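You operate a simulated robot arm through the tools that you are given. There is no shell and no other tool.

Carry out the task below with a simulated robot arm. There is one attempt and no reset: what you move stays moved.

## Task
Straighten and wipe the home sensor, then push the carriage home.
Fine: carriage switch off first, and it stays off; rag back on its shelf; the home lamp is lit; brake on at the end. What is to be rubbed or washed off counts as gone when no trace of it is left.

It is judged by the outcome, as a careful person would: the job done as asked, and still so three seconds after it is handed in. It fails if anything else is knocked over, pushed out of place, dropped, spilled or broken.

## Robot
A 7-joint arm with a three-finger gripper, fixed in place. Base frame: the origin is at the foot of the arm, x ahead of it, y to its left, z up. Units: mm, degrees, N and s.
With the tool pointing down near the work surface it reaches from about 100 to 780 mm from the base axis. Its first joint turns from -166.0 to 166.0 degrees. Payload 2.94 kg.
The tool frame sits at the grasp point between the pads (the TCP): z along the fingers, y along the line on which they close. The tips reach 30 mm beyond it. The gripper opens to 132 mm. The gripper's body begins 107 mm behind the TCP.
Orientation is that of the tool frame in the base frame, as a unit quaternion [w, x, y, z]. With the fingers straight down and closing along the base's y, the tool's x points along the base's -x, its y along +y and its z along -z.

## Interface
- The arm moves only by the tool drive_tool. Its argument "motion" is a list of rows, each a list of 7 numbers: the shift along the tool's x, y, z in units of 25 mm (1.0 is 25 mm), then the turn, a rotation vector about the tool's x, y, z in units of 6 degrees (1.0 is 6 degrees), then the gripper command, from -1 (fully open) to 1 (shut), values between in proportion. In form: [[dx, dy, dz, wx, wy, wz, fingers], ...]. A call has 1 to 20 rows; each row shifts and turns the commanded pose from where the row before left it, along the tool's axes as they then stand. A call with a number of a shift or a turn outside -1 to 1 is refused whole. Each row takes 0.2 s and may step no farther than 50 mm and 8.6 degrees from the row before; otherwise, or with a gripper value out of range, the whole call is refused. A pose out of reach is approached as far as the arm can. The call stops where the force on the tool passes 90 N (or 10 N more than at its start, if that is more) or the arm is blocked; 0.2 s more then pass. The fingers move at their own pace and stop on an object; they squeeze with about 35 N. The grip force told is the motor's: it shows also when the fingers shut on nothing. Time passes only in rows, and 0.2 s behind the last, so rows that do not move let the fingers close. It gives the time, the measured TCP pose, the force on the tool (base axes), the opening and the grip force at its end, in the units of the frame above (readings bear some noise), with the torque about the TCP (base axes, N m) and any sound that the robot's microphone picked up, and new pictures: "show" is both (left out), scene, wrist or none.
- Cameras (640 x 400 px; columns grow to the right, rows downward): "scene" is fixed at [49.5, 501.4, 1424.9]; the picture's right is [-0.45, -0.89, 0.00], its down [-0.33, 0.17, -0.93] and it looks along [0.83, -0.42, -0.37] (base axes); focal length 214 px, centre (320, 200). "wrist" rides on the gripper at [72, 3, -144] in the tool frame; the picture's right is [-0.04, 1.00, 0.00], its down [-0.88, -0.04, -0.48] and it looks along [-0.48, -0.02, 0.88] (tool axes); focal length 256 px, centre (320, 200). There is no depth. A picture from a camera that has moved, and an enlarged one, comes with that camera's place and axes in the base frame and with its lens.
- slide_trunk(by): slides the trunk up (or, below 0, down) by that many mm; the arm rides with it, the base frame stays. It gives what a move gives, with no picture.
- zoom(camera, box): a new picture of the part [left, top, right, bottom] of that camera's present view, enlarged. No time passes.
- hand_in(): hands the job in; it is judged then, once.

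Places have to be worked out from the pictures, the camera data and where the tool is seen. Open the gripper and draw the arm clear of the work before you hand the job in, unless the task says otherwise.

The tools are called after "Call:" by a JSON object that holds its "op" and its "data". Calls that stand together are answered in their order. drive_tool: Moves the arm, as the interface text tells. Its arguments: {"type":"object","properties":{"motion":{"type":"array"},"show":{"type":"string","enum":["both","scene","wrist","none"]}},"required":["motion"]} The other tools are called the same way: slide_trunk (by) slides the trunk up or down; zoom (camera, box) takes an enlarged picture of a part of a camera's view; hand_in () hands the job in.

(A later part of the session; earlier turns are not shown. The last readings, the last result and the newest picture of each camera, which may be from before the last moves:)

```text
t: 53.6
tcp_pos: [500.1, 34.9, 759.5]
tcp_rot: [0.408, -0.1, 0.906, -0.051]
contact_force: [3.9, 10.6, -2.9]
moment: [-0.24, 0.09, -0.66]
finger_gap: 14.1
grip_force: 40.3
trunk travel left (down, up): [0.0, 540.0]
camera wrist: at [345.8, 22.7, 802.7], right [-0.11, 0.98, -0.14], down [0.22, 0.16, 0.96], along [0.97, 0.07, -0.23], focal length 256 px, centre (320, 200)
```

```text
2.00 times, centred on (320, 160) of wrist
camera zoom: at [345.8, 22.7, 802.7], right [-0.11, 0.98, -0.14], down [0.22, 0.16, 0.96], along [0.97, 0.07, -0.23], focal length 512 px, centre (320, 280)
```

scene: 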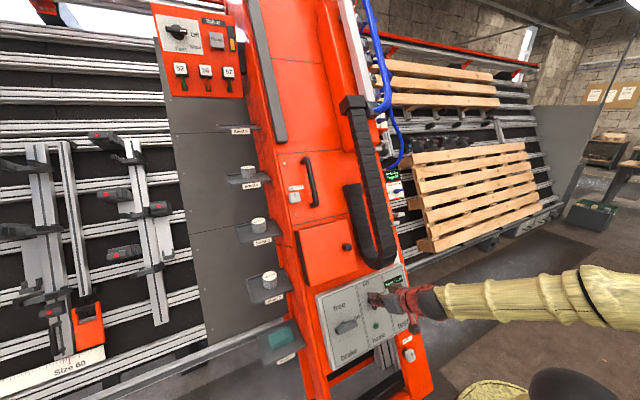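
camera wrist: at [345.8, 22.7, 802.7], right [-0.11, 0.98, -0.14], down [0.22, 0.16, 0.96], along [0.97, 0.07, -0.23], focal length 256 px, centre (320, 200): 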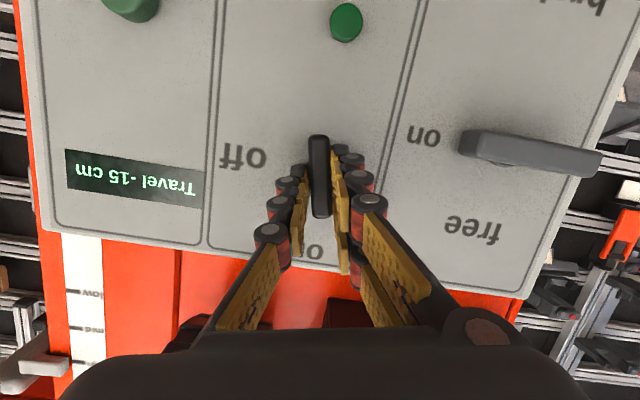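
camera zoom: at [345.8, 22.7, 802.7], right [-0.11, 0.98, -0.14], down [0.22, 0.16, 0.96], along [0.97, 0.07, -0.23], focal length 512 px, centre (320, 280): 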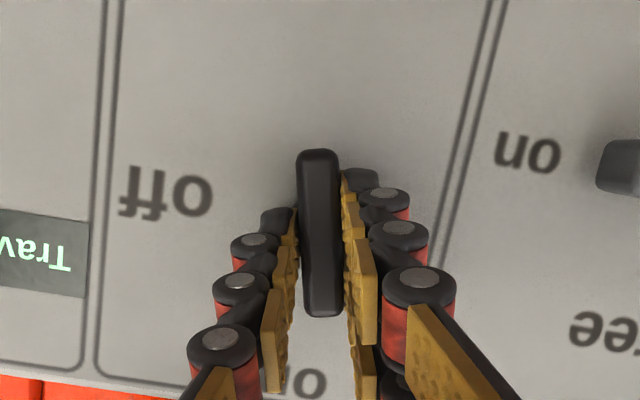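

It turns freely counter-clockwise (the panel tilts in view while the lever stays with the gripper). I continue the turn by another 39°.

Call:
{"op": "drive_tool", "data": {"motion": [[0, 0, 0, 0, 0, -1, 1], [0, 0, 0, 0, 0, -1, 1], [0, 0, 0, 0, 0, -1, 1], [0, 0, 0, 0, 0, -1, 1], [0, 0, 0, 0, 0, -1, 1], [0, 0, 0, 0, 0, -1, 1]], "show": "wrist"}}

Call:
{"op": "zoom", "data": {"camera": "scene", "box": [320, 260, 440, 350]}}

```text
t: 55.0
tcp_pos: [499.1, 35.6, 759.8]
tcp_rot: [0.371, -0.376, 0.831, -0.174]
contact_force: [-4.4, 25.0, -4.6]
moment: [-0.24, 0.23, -0.85]
finger_gap: 16.9
grip_force: 42.3
trunk travel left (down, up): [0.0, 540.0]
camera wrist: at [358.8, -15.6, 818.3], right [-0.47, 0.69, -0.55], down [0.05, 0.64, 0.76], along [0.88, 0.33, -0.34], focal length 256 px, centre (320, 200)
```

wrist: 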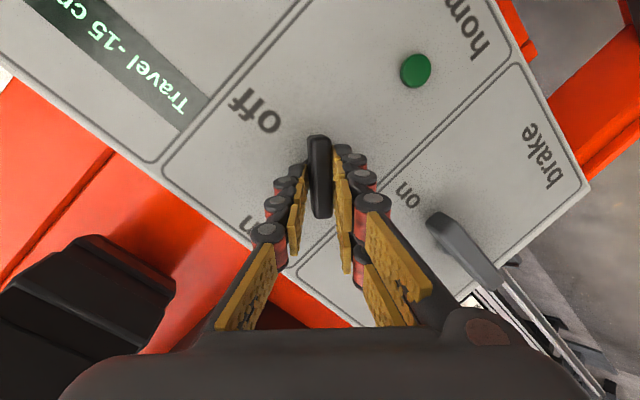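

```text
4.44 times, centred on (380, 305) of scene
camera zoom: at [49.5, 501.4, 1424.9], right [-0.45, -0.89, 0.0], down [-0.33, 0.17, -0.93], along [0.83, -0.42, -0.37], focal length 953 px, centre (53, -267)
```

zoom: 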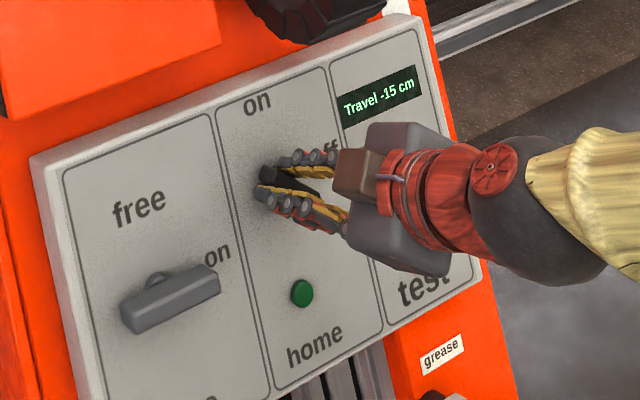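

About 49° turned so far. I continue another 36°.

Call:
{"op": "drive_tool", "data": {"motion": [[0, -0.02, 0, 0, 0, -1, 1], [0, -0.02, 0, 0, 0, -1, 1], [0, 0, 0, 0, 0, -1, 1], [0, 0, 0, 0, 0, -1, 1], [0, 0, 0, 0, 0, -1, 1], [0, 0, 0, 0, 0, -1, 1]], "show": "wrist"}}

Call:
{"op": "zoom", "data": {"camera": "scene", "box": [320, 260, 440, 350]}}

```text
t: 56.5
tcp_pos: [498.9, 35.5, 757.9]
tcp_rot: [0.298, -0.614, 0.675, -0.28]
contact_force: [-21.8, 21.9, -23.8]
moment: [-0.36, -0.05, -0.85]
finger_gap: 18.5
grip_force: 43.4
trunk travel left (down, up): [0.0, 540.0]
camera wrist: at [385.1, -36.4, 847.6], right [-0.66, 0.13, -0.74], down [-0.27, 0.88, 0.4], along [0.7, 0.46, -0.54], focal length 256 px, centre (320, 200)
```

wrist: 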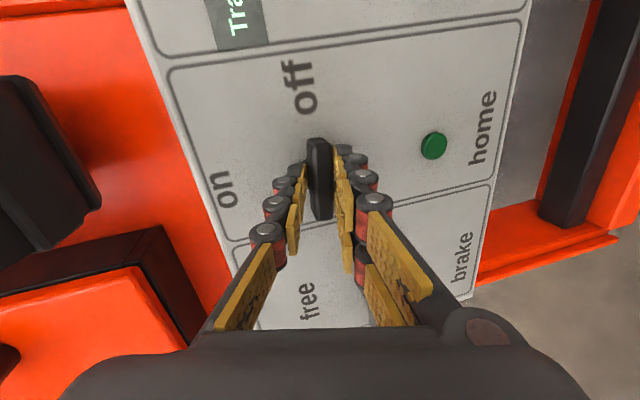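

```text
4.44 times, centred on (380, 305) of scene
camera zoom: at [49.5, 501.4, 1424.9], right [-0.45, -0.89, 0.0], down [-0.33, 0.17, -0.93], along [0.83, -0.42, -0.37], focal length 953 px, centre (53, -267)
```

zoom: 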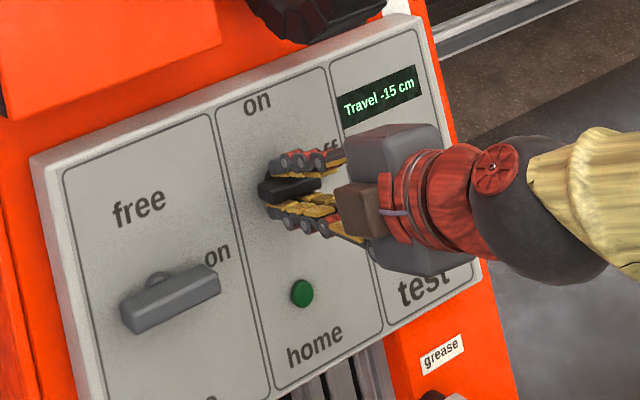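

Nearly horizontal; the lever lags the gripper by several degrees. I turn two more rows and look again.

Call:
{"op": "drive_tool", "data": {"motion": [[0, 0, 0, 0, 0, -1, 1], [0, 0, 0, 0, 0, -1, 1]], "show": "wrist"}}

Call:
{"op": "zoom", "data": {"camera": "scene", "box": [320, 260, 440, 350]}}

```text
t: 57.0
tcp_pos: [498.7, 34.5, 759.1]
tcp_rot: [-0.267, 0.681, -0.608, 0.31]
contact_force: [-24.5, 17.7, -24.9]
moment: [1.36, -0.01, -1.61]
finger_gap: 21.0
grip_force: 45.2
trunk travel left (down, up): [0.0, 540.0]
camera wrist: at [394.5, -37.4, 858.6], right [-0.66, -0.07, -0.74], down [-0.39, 0.88, 0.26], along [0.64, 0.46, -0.62], focal length 256 px, centre (320, 200)
```

wrist: 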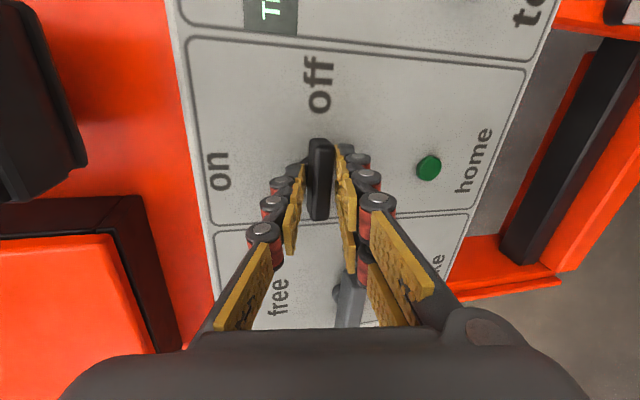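

```text
4.44 times, centred on (380, 305) of scene
camera zoom: at [49.5, 501.4, 1424.9], right [-0.45, -0.89, 0.0], down [-0.33, 0.17, -0.93], along [0.83, -0.42, -0.37], focal length 953 px, centre (53, -267)
```

zoom: 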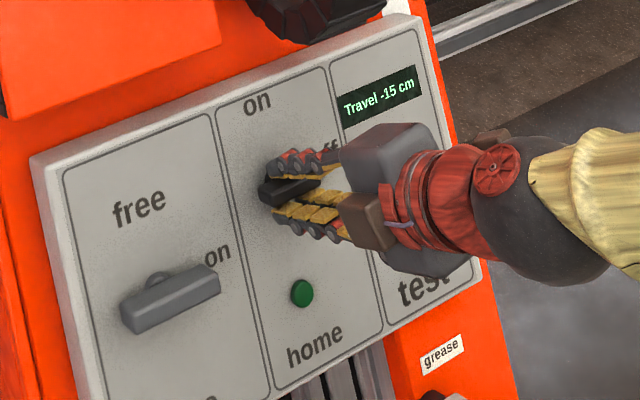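

The torque jumped to about 2 N·m while the lever now lies horizontal: it is on its "off" stop. I open, back away and check.

Call:
{"op": "drive_tool", "data": {"motion": [[0, 0, 0, 0, 0, 0, 0.2], [0, 0, 0, 0, 0, 0, 0.1], [0, 0, -0.8, 0, 0, 0, 0.1], [0, 0, -0.8, 0, 0, 0, 0.1], [0, 0, -0.8, 0, 0, 0, 0.1]]}}

Call:
{"op": "zoom", "data": {"camera": "scene", "box": [320, 260, 440, 350]}}

```text
t: 58.2
tcp_pos: [454.4, 33.8, 800.5]
tcp_rot: [-0.27, 0.68, -0.607, 0.311]
contact_force: [0.1, 0.0, -0.1]
moment: [-0.02, 0.02, -0.04]
finger_gap: 59.4
grip_force: 0.2
trunk travel left (down, up): [0.0, 540.0]
camera wrist: at [350.3, -37.2, 900.9], right [-0.66, -0.07, -0.75], down [-0.39, 0.88, 0.26], along [0.64, 0.46, -0.61], focal length 256 px, centre (320, 200)
```

scene: 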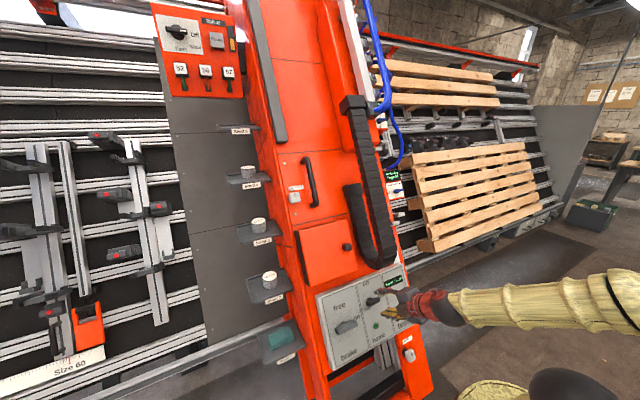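
wrist: 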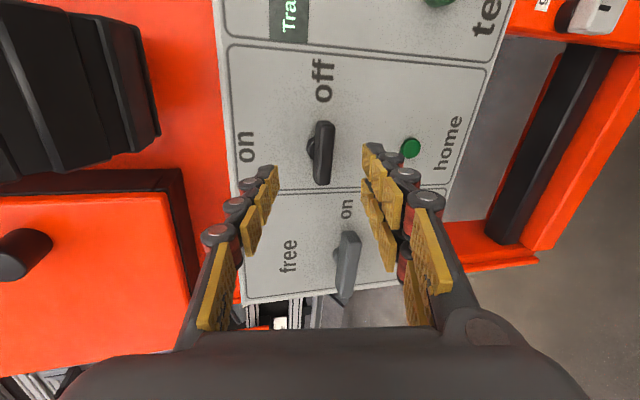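

```text
4.44 times, centred on (380, 305) of scene
camera zoom: at [49.5, 501.4, 1424.9], right [-0.45, -0.89, 0.0], down [-0.33, 0.17, -0.93], along [0.83, -0.42, -0.37], focal length 953 px, centre (53, -267)
```

zoom: 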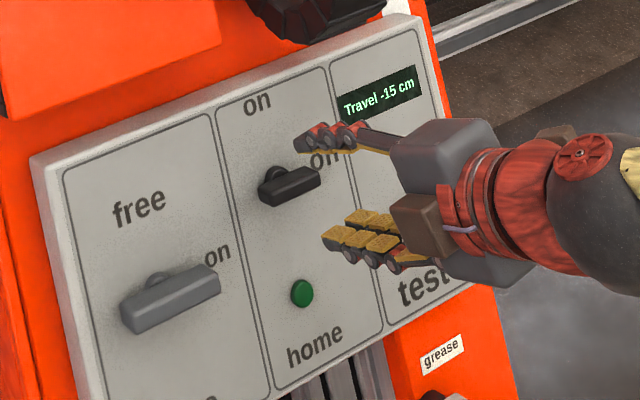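

The carriage switch now lies at "off". Next the rag: I back off further, turn the wrist back to neutral, and head left to look at Shelf 1.

Call:
{"op": "drive_tool", "data": {"motion": [[0, 0, -0.8, 0, 0, 0, 0], [0, 0, -0.8, 0, 0, 1, 0], [0, 0, 0, 0, 0, 1, 0], [0, 0, 0, 0, 0, 1, 0], [0, 0, 0, 0, 0, 1, 0], [0, 0, 0, 0, 0, 1, 0], [0, 0, 0, 0, 0, 1, 0], [0, 0, 0, 0, 0, 1, 0], [0, 0, 0, 0, 0, 1, 0], [0, 0, 0, 0, 0, 1, 0], [0, 0, 0, 0, 0, 1, 0], [0, 0, 0, 0, 0, 1, 0], [0, 0, 0, 0, 0, 1, 0], [0, 0, 0, 0, 0, 1, 0], [0, 0, 0, 0, 0, 1, 0], [0, 0, 0, 0, 0, 1, 0], [0, 0, 0, 0, 0, 1, 0]]}}

```text
t: 61.9
tcp_pos: [425.6, 35.6, 827.4]
tcp_rot: [0.411, -0.002, 0.911, -0.008]
contact_force: [-0.3, -1.0, -0.2]
moment: [0.0, 0.01, 0.02]
finger_gap: 66.0
grip_force: 0.1
trunk travel left (down, up): [0.0, 540.0]
camera wrist: at [270.8, 38.0, 868.4], right [0.03, 1.0, 0.02], down [0.22, -0.02, 0.97], along [0.97, -0.03, -0.22], focal length 256 px, centre (320, 200)
```

scene: 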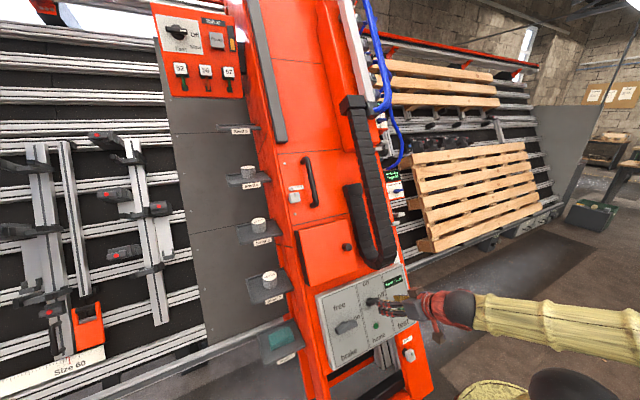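
wrist: 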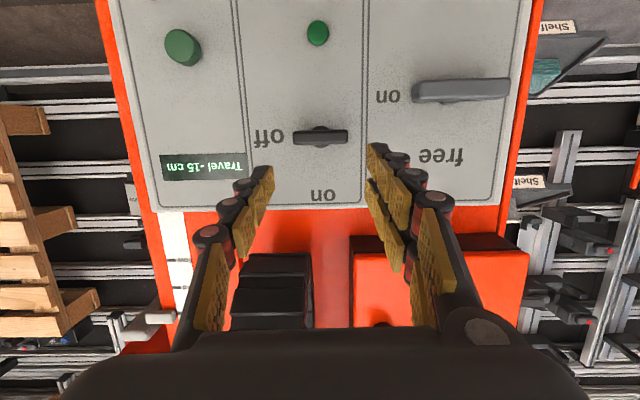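

The switch lever is exactly horizontal at "off". I move left with less tilt to look at the rag on Shelf 1.

Call:
{"op": "drive_tool", "data": {"motion": [[0, 1, 0, 0, 1, 0, 0], [0, 1, 0, 0, 1, 0, 0], [0, 1, 0, 0, 1, 0, 0], [0, 1, 0, 0, 1, 0, 0], [-0.15, 1, 0.215, 0, 0, 0, 0], [-0.15, 1, 0.215, 0, 0, 0, 0], [-0.15, 1, 0.215, 0, 0, 0, 0], [-0.15, 1, 0.215, 0, 0, 0, 0], [-0.15, 1, 0.215, 0, 0, 0, 0], [-0.15, 1, 0.215, 0, 0, 0, 0], [-0.15, 1, 0.215, 0, 0, 0, 0], [-0.15, 0.9, 0.215, 0, 0, 0, 0]]}}

Call:
{"op": "zoom", "data": {"camera": "wrist", "box": [220, 40, 460, 220]}}

```text
t: 64.5
tcp_pos: [470.7, 333.2, 795.2]
tcp_rot: [0.213, -0.002, 0.977, -0.009]
contact_force: [-0.4, -0.7, 0.9]
moment: [0.0, -0.01, 0.02]
finger_gap: 66.0
grip_force: 0.1
trunk travel left (down, up): [0.0, 540.0]
camera wrist: at [345.5, 335.8, 895.9], right [0.04, 1.0, 0.0], down [0.6, -0.02, 0.8], along [0.8, -0.03, -0.6], focal length 256 px, centre (320, 200)
```

scene: 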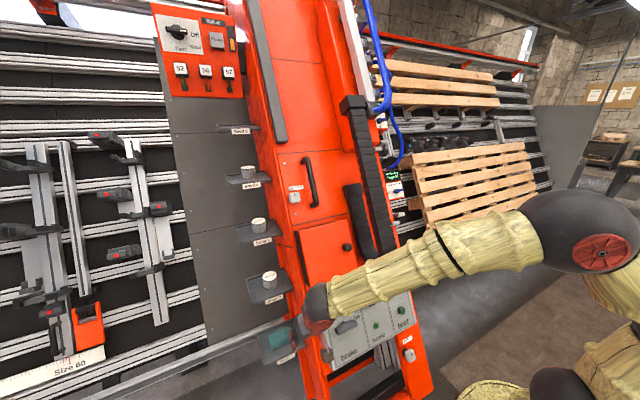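
wrist: 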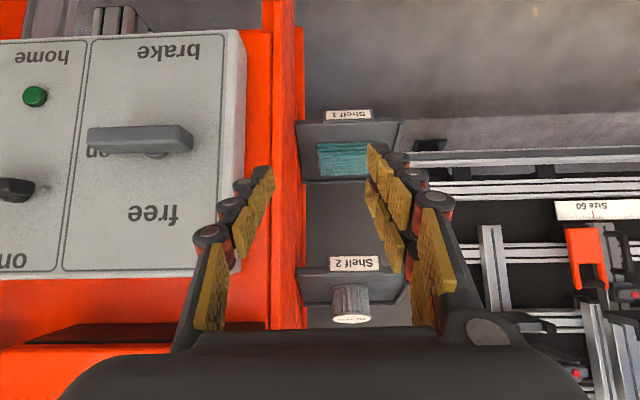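

```text
2.22 times, centred on (340, 130) of wrist
camera zoom: at [345.5, 335.8, 895.9], right [0.04, 1.0, 0.0], down [0.6, -0.02, 0.8], along [0.8, -0.03, -0.6], focal length 569 px, centre (276, 356)
```

zoom: 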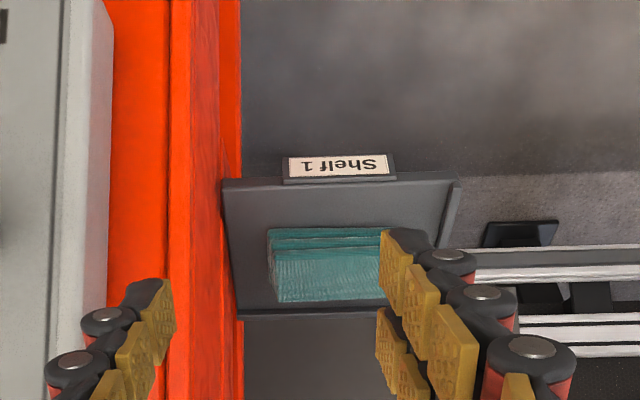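

The folded rag sits on Shelf 1, about x 630–687, y 319–408, z 566–587; the column's flank is at y≈289. I open wide and shift left to check its left and right ends before approaching.

Call:
{"op": "drive_tool", "data": {"motion": [[0, 0.7, 0, 0, 0, 0, -0.6], [0, 0.7, 0, 0, 0, 0, -0.8], [0.3, 0, 0.9, 0, 0, 0, -0.8], [0.3, 0, 0.9, 0, 0, 0, -0.8]], "show": "wrist"}}

Call:
{"op": "zoom", "data": {"camera": "wrist", "box": [240, 40, 440, 220]}}

```text
t: 65.5
tcp_pos: [476.8, 367.2, 747.7]
tcp_rot: [0.213, -0.002, 0.977, -0.008]
contact_force: [-0.6, -0.7, -0.4]
moment: [0.01, -0.01, 0.01]
finger_gap: 119.0
grip_force: 0.1
trunk travel left (down, up): [0.0, 540.0]
camera wrist: at [351.6, 370.6, 848.9], right [0.04, 1.0, 0.0], down [0.6, -0.03, 0.8], along [0.8, -0.03, -0.6], focal length 256 px, centre (320, 200)
```

wrist: 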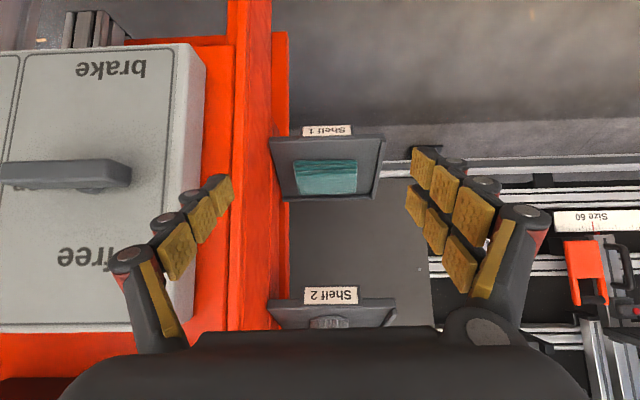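

```text
2.22 times, centred on (340, 130) of wrist
camera zoom: at [351.6, 370.6, 848.9], right [0.04, 1.0, 0.0], down [0.6, -0.03, 0.8], along [0.8, -0.03, -0.6], focal length 569 px, centre (276, 356)
```

zoom: 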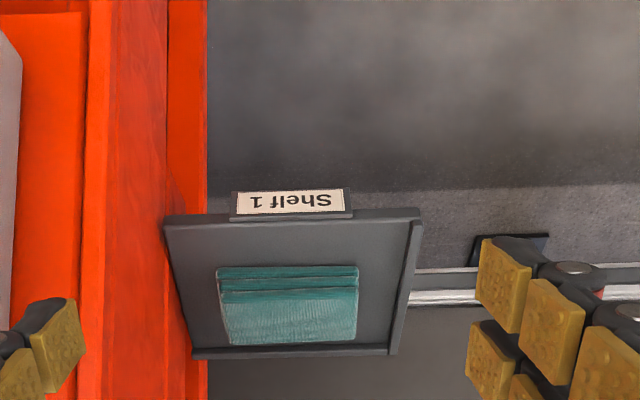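

The rag measures about x 630–684, y 320–417, z 566–587. I approach along the tool axis with the fingers straddling its ends (gap 119), 8 mm off the flank.

Call:
{"op": "drive_tool", "data": {"motion": [[-0.736, 0.01, 0.976, 0, 0, 0, -0.8], [-0.736, 0.01, 0.976, 0, 0, 0, -0.8], [-0.736, 0.01, 0.976, 0, 0, 0, -0.8], [-0.736, 0.01, 0.976, 0, 0, 0, -0.8], [-0.736, 0.01, 0.976, 0, 0, 0, -0.8], [0, 0, 0.6, 0, 0, 0, -0.8], [0, 0, 0.6, 0, 0, 0, -0.8]]}}

Call:
{"op": "zoom", "data": {"camera": "wrist", "box": [180, 80, 460, 260]}}

```text
t: 67.0
tcp_pos: [623.8, 366.9, 647.8]
tcp_rot: [0.213, -0.002, 0.977, -0.009]
contact_force: [-0.9, 0.2, 0.7]
moment: [0.03, -0.01, 0.0]
finger_gap: 118.8
grip_force: 0.1
trunk travel left (down, up): [0.0, 540.0]
camera wrist: at [498.6, 369.7, 748.3], right [0.04, 1.0, 0.0], down [0.6, -0.03, 0.8], along [0.8, -0.03, -0.6], focal length 256 px, centre (320, 200)
```

scene: 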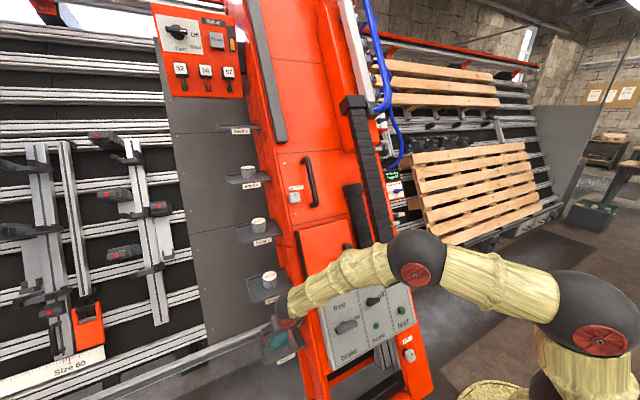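
wrist: 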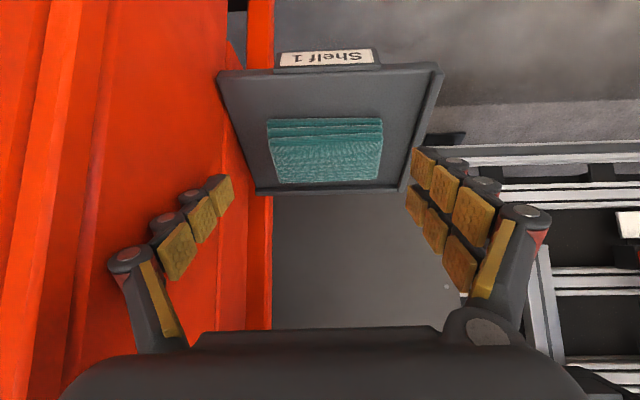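

```text
2.22 times, centred on (320, 170) of wrist
camera zoom: at [498.6, 369.7, 748.3], right [0.04, 1.0, 0.0], down [0.6, -0.03, 0.8], along [0.8, -0.03, -0.6], focal length 569 px, centre (320, 267)
```

zoom: 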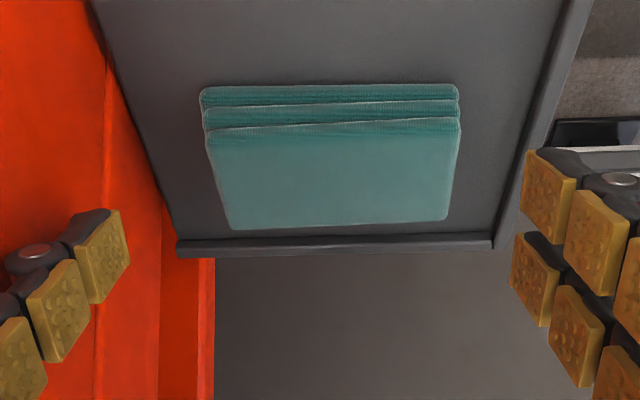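

Well aligned. I descend the remaining 50 mm along the tool axis and close on the rag.

Call:
{"op": "drive_tool", "data": {"motion": [[0, 0.03, 0.6, 0, 0, 0, -0.8], [0, 0.03, 0.6, 0, 0, 0, -0.8], [0, 0, 0.5, 0, 0, 0, -0.8], [0, 0, 0.28, 0, 0, 0, -0.8], [0, 0, 0, 0, 0, 0, -0.8]], "show": "wrist"}}

Call:
{"op": "zoom", "data": {"camera": "wrist", "box": [180, 80, 460, 260]}}

```text
t: 68.2
tcp_pos: [644.9, 367.1, 603.3]
tcp_rot: [0.213, -0.001, 0.977, -0.01]
contact_force: [-0.6, 0.4, 0.5]
moment: [0.02, 0.01, 0.02]
finger_gap: 118.9
grip_force: 0.1
trunk travel left (down, up): [0.0, 540.0]
camera wrist: at [518.9, 370.7, 703.5], right [0.04, 1.0, 0.0], down [0.6, -0.02, 0.8], along [0.8, -0.03, -0.6], focal length 256 px, centre (320, 200)
```

wrist: 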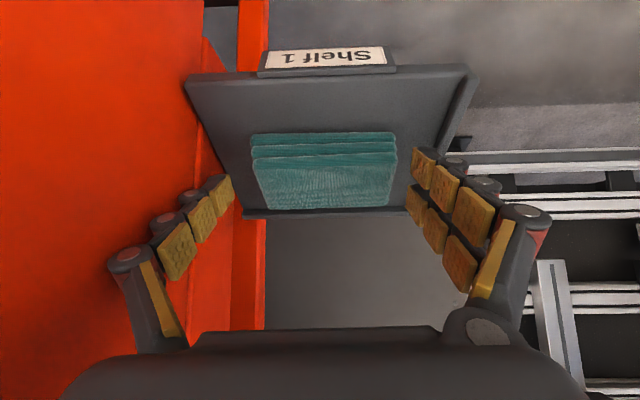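

```text
2.22 times, centred on (320, 170) of wrist
camera zoom: at [518.9, 370.7, 703.5], right [0.04, 1.0, 0.0], down [0.6, -0.02, 0.8], along [0.8, -0.03, -0.6], focal length 569 px, centre (320, 267)
```

zoom: 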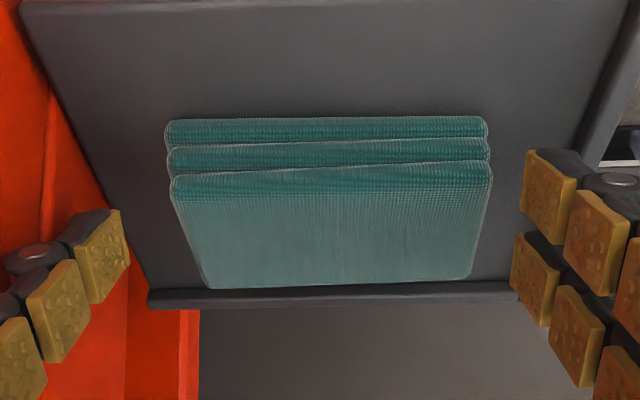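

The fingers stand beside the rag's ends. I close on it.

Call:
{"op": "drive_tool", "data": {"motion": [[0, 0, 0, 0, 0, 0, -0.3], [0, 0, 0, 0, 0, 0, 1], [0, 0, 0, 0, 0, 0, 1], [0, 0, 0, 0, 0, 0, 1], [0, 0, 0, 0, 0, 0, 1]], "show": "wrist"}}

Call:
{"op": "zoom", "data": {"camera": "wrist", "box": [180, 80, 460, 260]}}

```text
t: 69.5
tcp_pos: [645.0, 367.2, 603.3]
tcp_rot: [0.214, -0.002, 0.977, -0.009]
contact_force: [-0.8, 0.1, 2.8]
moment: [0.14, 0.03, 0.01]
finger_gap: 99.1
grip_force: 34.2
trunk travel left (down, up): [0.0, 540.0]
camera wrist: at [518.8, 370.8, 704.0], right [0.04, 1.0, 0.0], down [0.6, -0.02, 0.8], along [0.8, -0.03, -0.6], focal length 256 px, centre (320, 200)
```

wrist: 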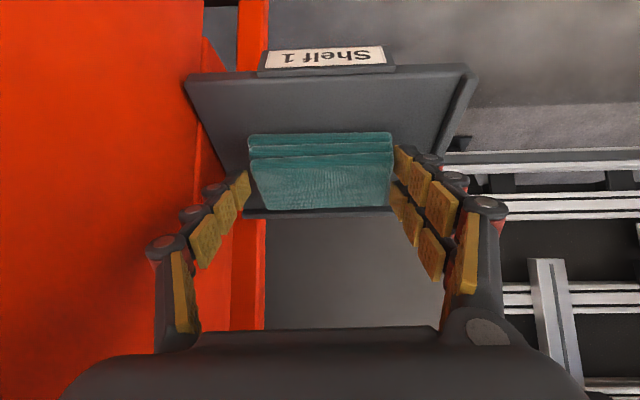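

```text
2.22 times, centred on (320, 170) of wrist
camera zoom: at [518.8, 370.8, 704.0], right [0.04, 1.0, 0.0], down [0.6, -0.02, 0.8], along [0.8, -0.03, -0.6], focal length 569 px, centre (320, 267)
```

zoom: 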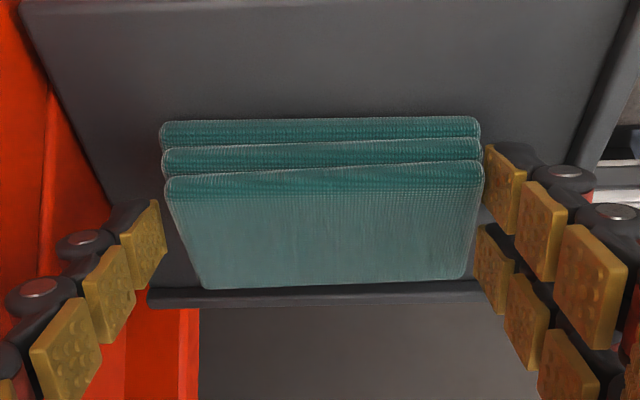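

Rag held at 99 mm. I lift it back along the tool axis, clear of the shelf.

Call:
{"op": "drive_tool", "data": {"motion": [[0, 0, -0.4, 0, 0, 0, 1], [0, 0, -0.6, 0, 0, 0, 1], [0, 0, -0.8, 0, 0, 0, 1], [0, 0, -0.8, 0, 0, 0, 1], [0, 0, -0.8, 0, 0, 0, 1], [0, 0, -0.8, 0, 0, 0, 1]]}}

```text
t: 70.8
tcp_pos: [601.6, 368.5, 698.0]
tcp_rot: [0.212, -0.001, 0.977, -0.009]
contact_force: [-0.5, 0.6, -0.3]
moment: [-0.05, 0.02, 0.0]
finger_gap: 99.0
grip_force: 34.8
trunk travel left (down, up): [0.0, 540.0]
camera wrist: at [475.9, 372.1, 798.9], right [0.04, 1.0, 0.0], down [0.6, -0.02, 0.8], along [0.8, -0.03, -0.6], focal length 256 px, centre (320, 200)
```

scene: 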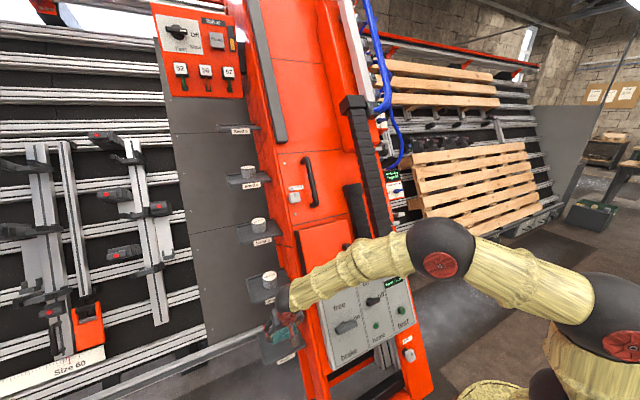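
wrist: 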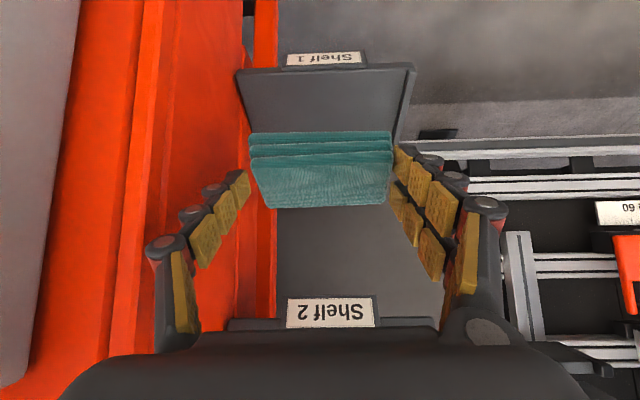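

Rag is off the shelf. I pull back from the column and traverse to the right in front of the panel, well clear of it.

Call:
{"op": "drive_tool", "data": {"motion": [[0.3, 0, -0.95, 0, 0, 0, 1], [0.3, 0, -0.95, 0, 0, 0, 1], [0.3, 0, -0.95, 0, 0, 0, 1], [0.3, 0, -0.95, 0, 0, 0, 1], [0.3, 0, -0.95, 0, 0, 0, 1], [0.3, 0, -0.95, 0, 0, 0, 1], [0.3, 0, -0.95, 0, 0, 0, 1], [0.3, 0, -0.95, 0, 0, 0, 1], [0, -1, 0, 0, 0, 0, 1], [0, -1, 0, 0, 0, 0, 1], [0, -1, 0, 0, 0, 0, 1], [0, -1, 0, 0, 0, 0, 1], [0, -1, 0, 0, 0, 0, 1], [0, -1, 0, 0, 0, 0, 1], [0, -1, 0, 0, 0, 0, 1], [0, -1, 0, 0, 0, 0, 1], [0, -1, 0, 0, 0, 0, 1], [0, -1, 0, 0, 0, 0, 1], [0, -1, 0, 0, 0, 0, 1], [0, -1, 0, 0, 0, 0, 1]]}}

```text
t: 75.0
tcp_pos: [466.7, 70.1, 850.4]
tcp_rot: [0.213, -0.002, 0.977, -0.009]
contact_force: [-0.1, -0.3, -0.2]
moment: [-0.01, -0.03, -0.04]
finger_gap: 98.9
grip_force: 35.3
trunk travel left (down, up): [0.0, 540.0]
camera wrist: at [341.4, 74.9, 951.4], right [0.04, 1.0, 0.0], down [0.6, -0.03, 0.8], along [0.8, -0.03, -0.6], focal length 256 px, centre (320, 200)
```

scene: 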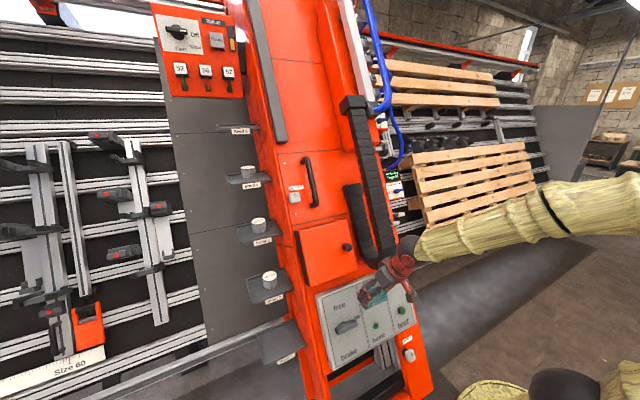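
wrist: 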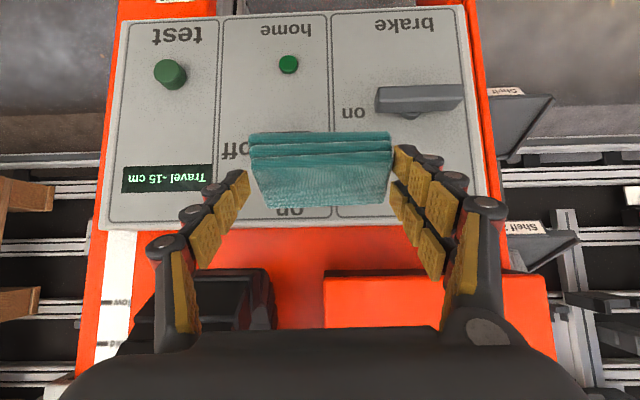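

Next I carry the rag around the front-right corner while turning the tool toward the flank (a combined turn of about 52° in this leg), keeping well off the panel.

Call:
{"op": "drive_tool", "data": {"motion": [[0.084, -1.0, -0.171, 0.073, -0.389, -0.775, 1], [0.158, -0.992, -0.168, 0.073, -0.389, -0.775, 1], [0.231, -0.976, -0.168, 0.073, -0.389, -0.775, 1], [0.303, -0.956, -0.172, 0.073, -0.389, -0.775, 1], [0.372, -0.93, -0.178, 0.073, -0.389, -0.775, 1], [0.438, -0.899, -0.188, 0.073, -0.389, -0.775, 1], [0.502, -0.862, -0.2, 0.073, -0.389, -0.775, 1], [0.563, -0.82, -0.216, 0.073, -0.389, -0.775, 1], [0.618, -0.774, -0.234, 0.073, -0.389, -0.775, 1], [0.668, -0.724, -0.254, 0.073, -0.389, -0.775, 1]]}}

```text
t: 77.2
tcp_pos: [429.6, -178.9, 887.1]
tcp_rot: [0.38, -0.379, 0.834, -0.127]
contact_force: [-0.4, 0.2, -0.4]
moment: [0.0, 0.03, -0.03]
finger_gap: 98.5
grip_force: 34.7
trunk travel left (down, up): [0.0, 540.0]
camera wrist: at [292.3, -241.7, 944.0], right [-0.52, 0.71, -0.48], down [0.05, 0.58, 0.81], along [0.86, 0.4, -0.33], focal length 256 px, centre (320, 200)
```

scene: 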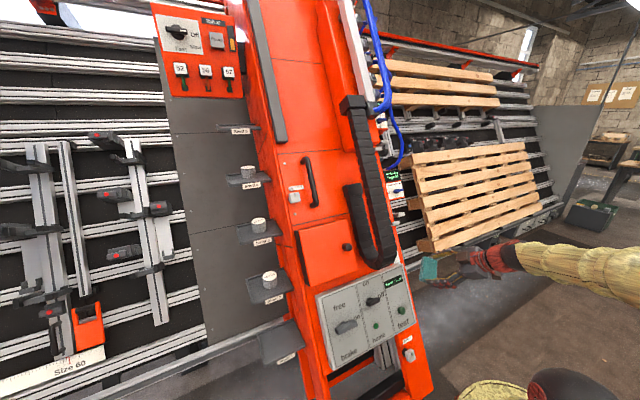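
wrist: 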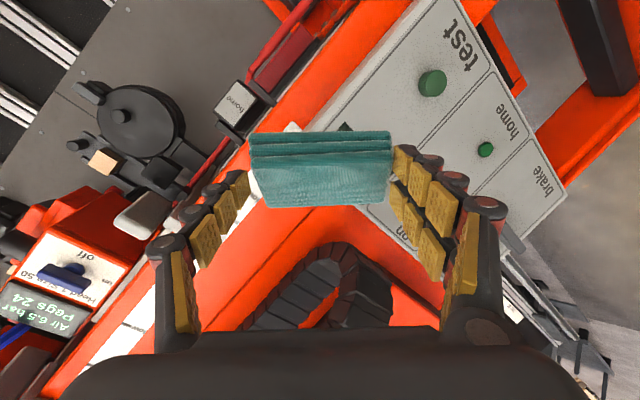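

Sensor in view beyond the rag. I finish the turn while moving further right to about [480, -430, 850].

Call:
{"op": "drive_tool", "data": {"motion": [[0.718, -0.727, 0.158, 0.073, -0.389, -0.775, 1], [0.781, -0.665, 0.132, 0.073, -0.389, -0.775, 1], [0.836, -0.598, 0.104, 0.073, -0.389, -0.775, 1], [0.886, -0.528, 0.074, 0.073, -0.389, -0.775, 1], [0.928, -0.454, 0.04, 0.073, -0.389, -0.775, 1], [0.963, -0.376, 0.005, 0.073, -0.389, -0.775, 1], [0.99, -0.297, -0.032, 0.073, -0.389, -0.775, 1], [1, -0.216, -0.071, 0.073, -0.389, -0.775, 1], [1, -0.135, -0.111, 0.073, -0.389, -0.775, 1], [1, -0.052, -0.152, 0.073, -0.389, -0.775, 1]]}}

```text
t: 78.2
tcp_pos: [484.9, -197.5, 885.5]
tcp_rot: [0.436, -0.56, 0.691, -0.14]
contact_force: [0.2, 1.7, -0.1]
moment: [-0.02, 0.04, -0.03]
finger_gap: 98.9
grip_force: 34.9
trunk travel left (down, up): [0.0, 540.0]
stopped in row 4: the arm was blocked; the commanded pose is now the measured one
camera wrist: at [375.4, -305.3, 934.7], right [-0.65, 0.37, -0.66], down [-0.34, 0.63, 0.69], along [0.68, 0.68, -0.29], focal length 256 px, centre (320, 200)
```

scene: 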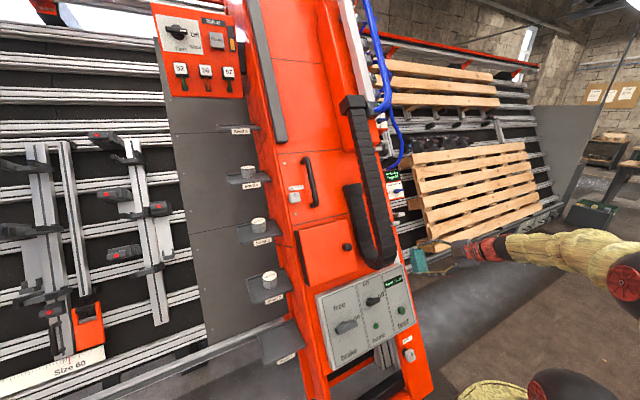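
wrist: 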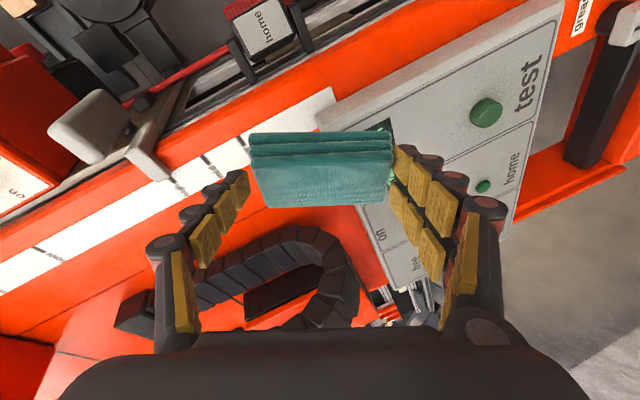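

The wrist hit a joint limit with that roll. I retreat from here and unroll the tool toward the orientation that worked on this side before.

Call:
{"op": "drive_tool", "data": {"motion": [[-0.176, -0.278, -0.83, 0, 0, 0, 1], [-0.176, -0.278, -0.83, 0, 0, 0, 1], [-0.176, -0.278, -0.83, 0, 0, 0, 1], [-0.176, -0.278, -0.83, 0, 0, 0, 1], [0, 0, 0, -0.295, 0.234, 0.865, 1], [0, 0, 0, -0.295, 0.234, 0.865, 1], [0, 0, 0, -0.295, 0.234, 0.865, 1], [0, 0, 0, -0.295, 0.234, 0.865, 1], [0, 0, 0, -0.295, 0.234, 0.865, 1], [0, 0, 0, -0.295, 0.234, 0.865, 1], [0, 0, 0, -0.295, 0.234, 0.865, 1], [0, 0, 0, -0.295, 0.234, 0.865, 1], [0, 0, 0, -0.295, 0.234, 0.865, 1]]}}

```text
t: 81.0
tcp_pos: [440.0, -218.1, 959.0]
tcp_rot: [0.298, -0.274, 0.911, 0.08]
contact_force: [-0.5, -0.6, -0.3]
moment: [-0.05, 0.03, -0.02]
finger_gap: 98.9
grip_force: 34.9
trunk travel left (down, up): [0.0, 540.0]
camera wrist: at [318.2, -293.8, 1032.8], right [-0.52, 0.86, 0.01], down [0.37, 0.22, 0.9], along [0.77, 0.47, -0.43], focal length 256 px, centre (320, 200)
```

scene: 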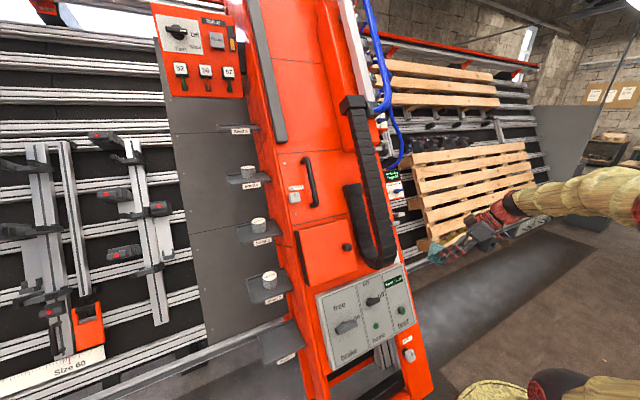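
wrist: 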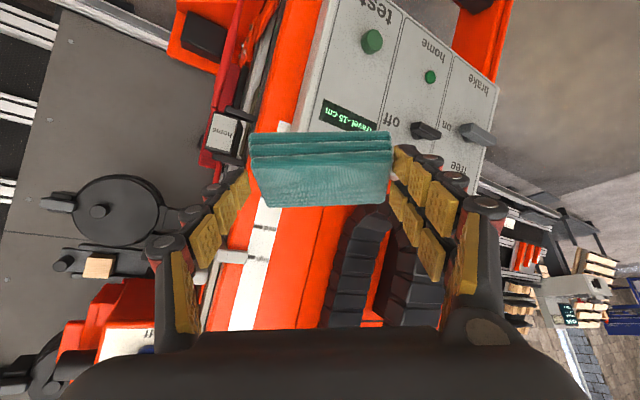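

Now I follow the earlier workable path: shift along tool -y, then yaw further left.

Call:
{"op": "drive_tool", "data": {"motion": [[0, -1, 0, 0, 0, 0, 1], [0, -1, 0, 0, 0, 0, 1], [0, -1, 0, 0, 0, 0, 1], [0, -1, 0, 0, 0, 0, 1], [0, -0.6, 0, -0.59, -0.02, -0.81, 1], [0, -0.6, 0, -0.59, -0.02, -0.81, 1], [0, -0.6, 0, -0.59, -0.02, -0.81, 1], [0, -0.6, 0, -0.59, -0.02, -0.81, 1], [0, -0.6, 0, -0.59, -0.02, -0.81, 1], [0, -0.6, 0, -0.59, -0.02, -0.81, 1]], "show": "wrist"}}

```text
t: 83.2
tcp_pos: [563.5, -360.4, 964.2]
tcp_rot: [0.259, -0.545, 0.779, 0.169]
contact_force: [-1.2, 0.6, -0.2]
moment: [-0.03, 0.0, 0.01]
finger_gap: 98.7
grip_force: 35.2
trunk travel left (down, up): [0.0, 540.0]
camera wrist: at [508.1, -493.3, 1038.1], right [-0.92, 0.38, 0.01], down [0.17, 0.4, 0.9], along [0.34, 0.83, -0.43], focal length 256 px, centre (320, 200)
```

wrist: 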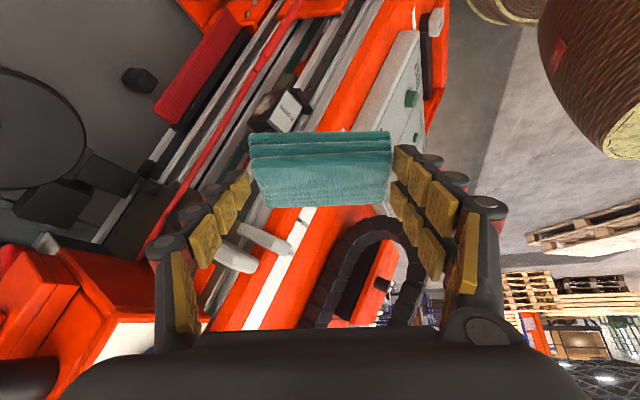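

Call:
{"op": "drive_tool", "data": {"motion": [[0.94, -0.33, 0.355, 0, 0, 0, 1], [0.94, -0.33, 0.355, 0, 0, 0, 1], [0.94, -0.33, 0.355, 0, 0, 0, 1], [0.94, -0.33, 0.355, 0, 0, 0, 1], [0.94, -0.33, 0.355, 0, 0, 0, 1], [0, 0, 0, 0.1125, 0.261, -0.851, 1], [0, 0, 0, 0.1125, 0.261, -0.851, 1], [0, 0, 0, 0.1125, 0.261, -0.851, 1], [0, 0, 0, 0.1125, 0.261, -0.851, 1], [0, 0, 0, 0.1125, 0.261, -0.851, 1]]}}

Call:
{"op": "zoom", "data": {"camera": "wrist", "box": [180, 40, 460, 220]}}

```text
t: 85.4
tcp_pos: [579.1, -438.3, 858.5]
tcp_rot: [-0.252, 0.707, -0.66, -0.046]
contact_force: [-0.2, -1.0, -0.5]
moment: [-0.02, 0.01, 0.02]
finger_gap: 98.8
grip_force: 35.2
trunk travel left (down, up): [0.0, 540.0]
camera wrist: at [546.4, -566.0, 955.0], right [-0.96, 0.04, -0.28], down [-0.2, 0.6, 0.77], along [0.2, 0.8, -0.57], focal length 256 px, centre (320, 200)
```

scene: 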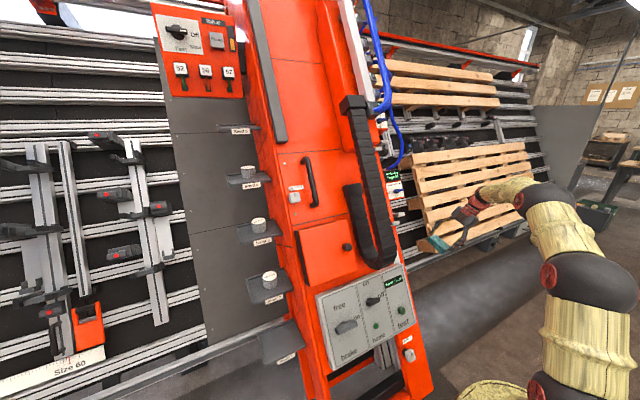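
wrist: 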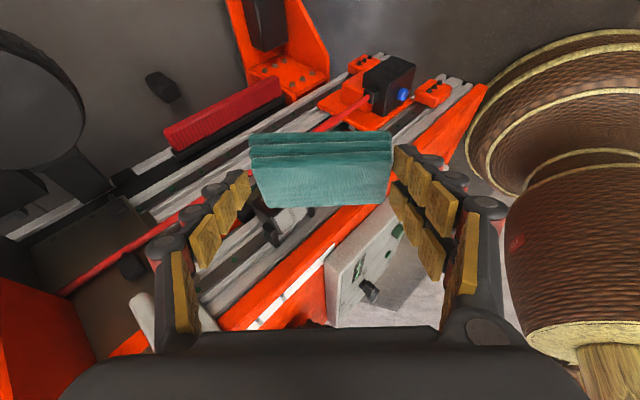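

```text
2.22 times, centred on (320, 130) of wrist
camera zoom: at [546.4, -566.0, 955.0], right [-0.96, 0.04, -0.28], down [-0.2, 0.6, 0.77], along [0.2, 0.8, -0.57], focal length 569 px, centre (320, 356)
```

zoom: 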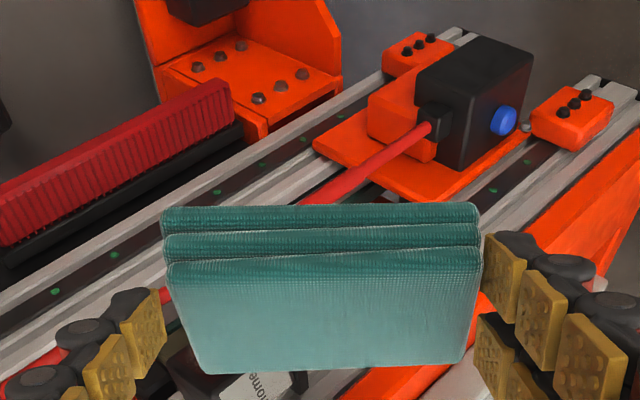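

The rag's back face now points squarely at the flank (+y). I estimate the window centre near [680, -271, 760]; I move the rag to about 40 mm in front of it and check.

Call:
{"op": "drive_tool", "data": {"motion": [[-0.257, -0.435, 0.815, 0, 0, 0, 1], [-0.257, -0.435, 0.815, 0, 0, 0, 1], [-0.257, -0.435, 0.815, 0, 0, 0, 1], [-0.257, -0.435, 0.815, 0, 0, 0, 1], [-0.257, -0.435, 0.815, 0, 0, 0, 1], [-0.257, -0.435, 0.815, 0, 0, 0, 1]]}}

Call:
{"op": "zoom", "data": {"camera": "wrist", "box": [160, 60, 480, 260]}}

Call:
{"op": "zoom", "data": {"camera": "scene", "box": [390, 160, 560, 270]}}

```text
t: 86.8
tcp_pos: [670.3, -351.1, 786.9]
tcp_rot: [-0.253, 0.706, -0.66, -0.045]
contact_force: [-0.9, -0.4, 0.2]
moment: [-0.01, -0.01, 0.01]
finger_gap: 99.0
grip_force: 35.4
trunk travel left (down, up): [0.0, 540.0]
camera wrist: at [637.2, -478.5, 882.8], right [-0.96, 0.04, -0.28], down [-0.2, 0.6, 0.78], along [0.2, 0.8, -0.57], focal length 256 px, centre (320, 200)
```

scene: 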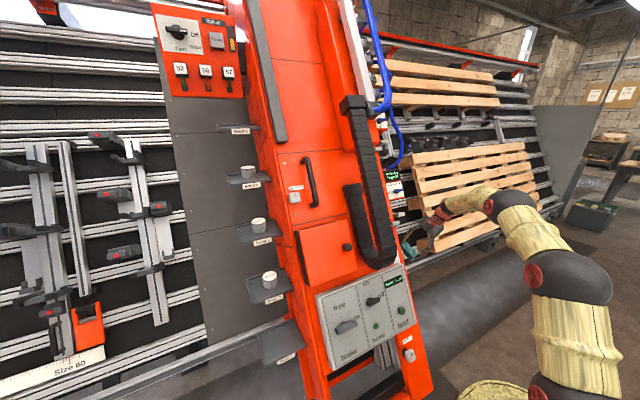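
wrist: 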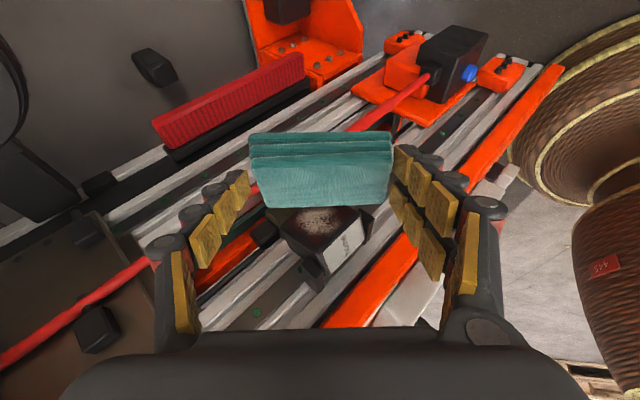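

```text
2.00 times, centred on (320, 160) of wrist
camera zoom: at [637.2, -478.5, 882.8], right [-0.96, 0.04, -0.28], down [-0.2, 0.6, 0.78], along [0.2, 0.8, -0.57], focal length 512 px, centre (320, 280)
```

zoom: 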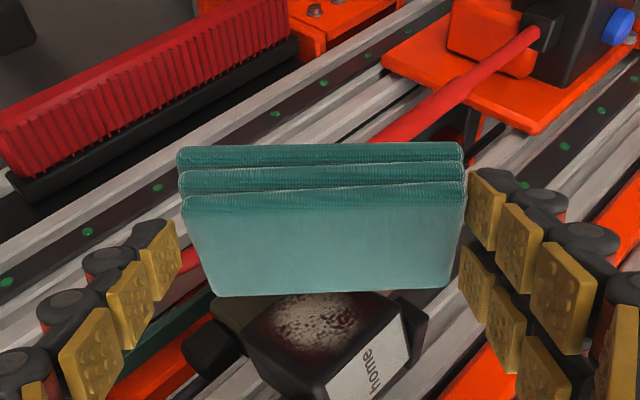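

```text
3.64 times, centred on (475, 215) of scene
camera zoom: at [49.5, 501.4, 1424.9], right [-0.45, -0.89, 0.0], down [-0.33, 0.17, -0.93], along [0.83, -0.42, -0.37], focal length 780 px, centre (-244, 146)
```

zoom: 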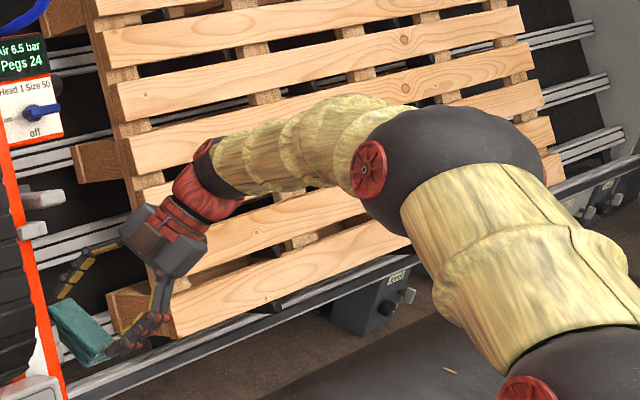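

The model agrees: rag face centre is at y≈-312, window at y≈-271, both at z≈761. I advance +y about 28 mm and then creep to contact.

Call:
{"op": "drive_tool", "data": {"motion": [[-0.455, 0, 0.21, 0, 0, 0, 1], [-0.455, 0, 0.21, 0, 0, 0, 1], [-0.11, 0, 0.05, 0, 0, 0, 1], [0, 0, 0, 0, 0, 0, 1]], "show": "wrist"}}

Call:
{"op": "zoom", "data": {"camera": "wrist", "box": [200, 100, 440, 280]}}

```text
t: 87.8
tcp_pos: [669.1, -323.7, 787.6]
tcp_rot: [-0.252, 0.706, -0.66, -0.047]
contact_force: [0.0, 0.5, -0.2]
moment: [-0.01, 0.01, -0.03]
finger_gap: 98.8
grip_force: 35.2
trunk travel left (down, up): [0.0, 540.0]
camera wrist: at [637.0, -451.3, 883.1], right [-0.96, 0.04, -0.28], down [-0.2, 0.6, 0.77], along [0.2, 0.8, -0.57], focal length 256 px, centre (320, 200)
```

wrist: 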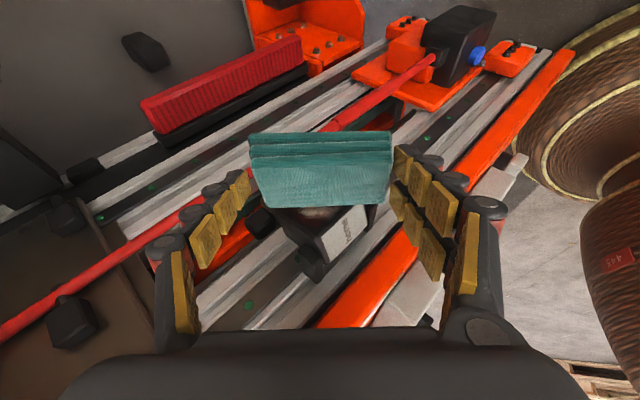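

```text
2.22 times, centred on (320, 190) of wrist
camera zoom: at [637.0, -451.3, 883.1], right [-0.96, 0.04, -0.28], down [-0.2, 0.6, 0.77], along [0.2, 0.8, -0.57], focal length 569 px, centre (320, 222)
```

zoom: 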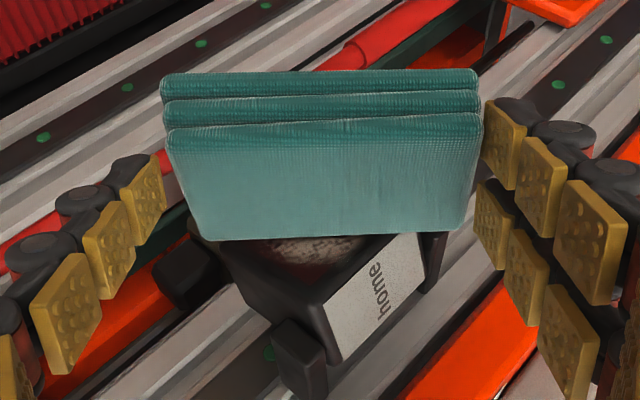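

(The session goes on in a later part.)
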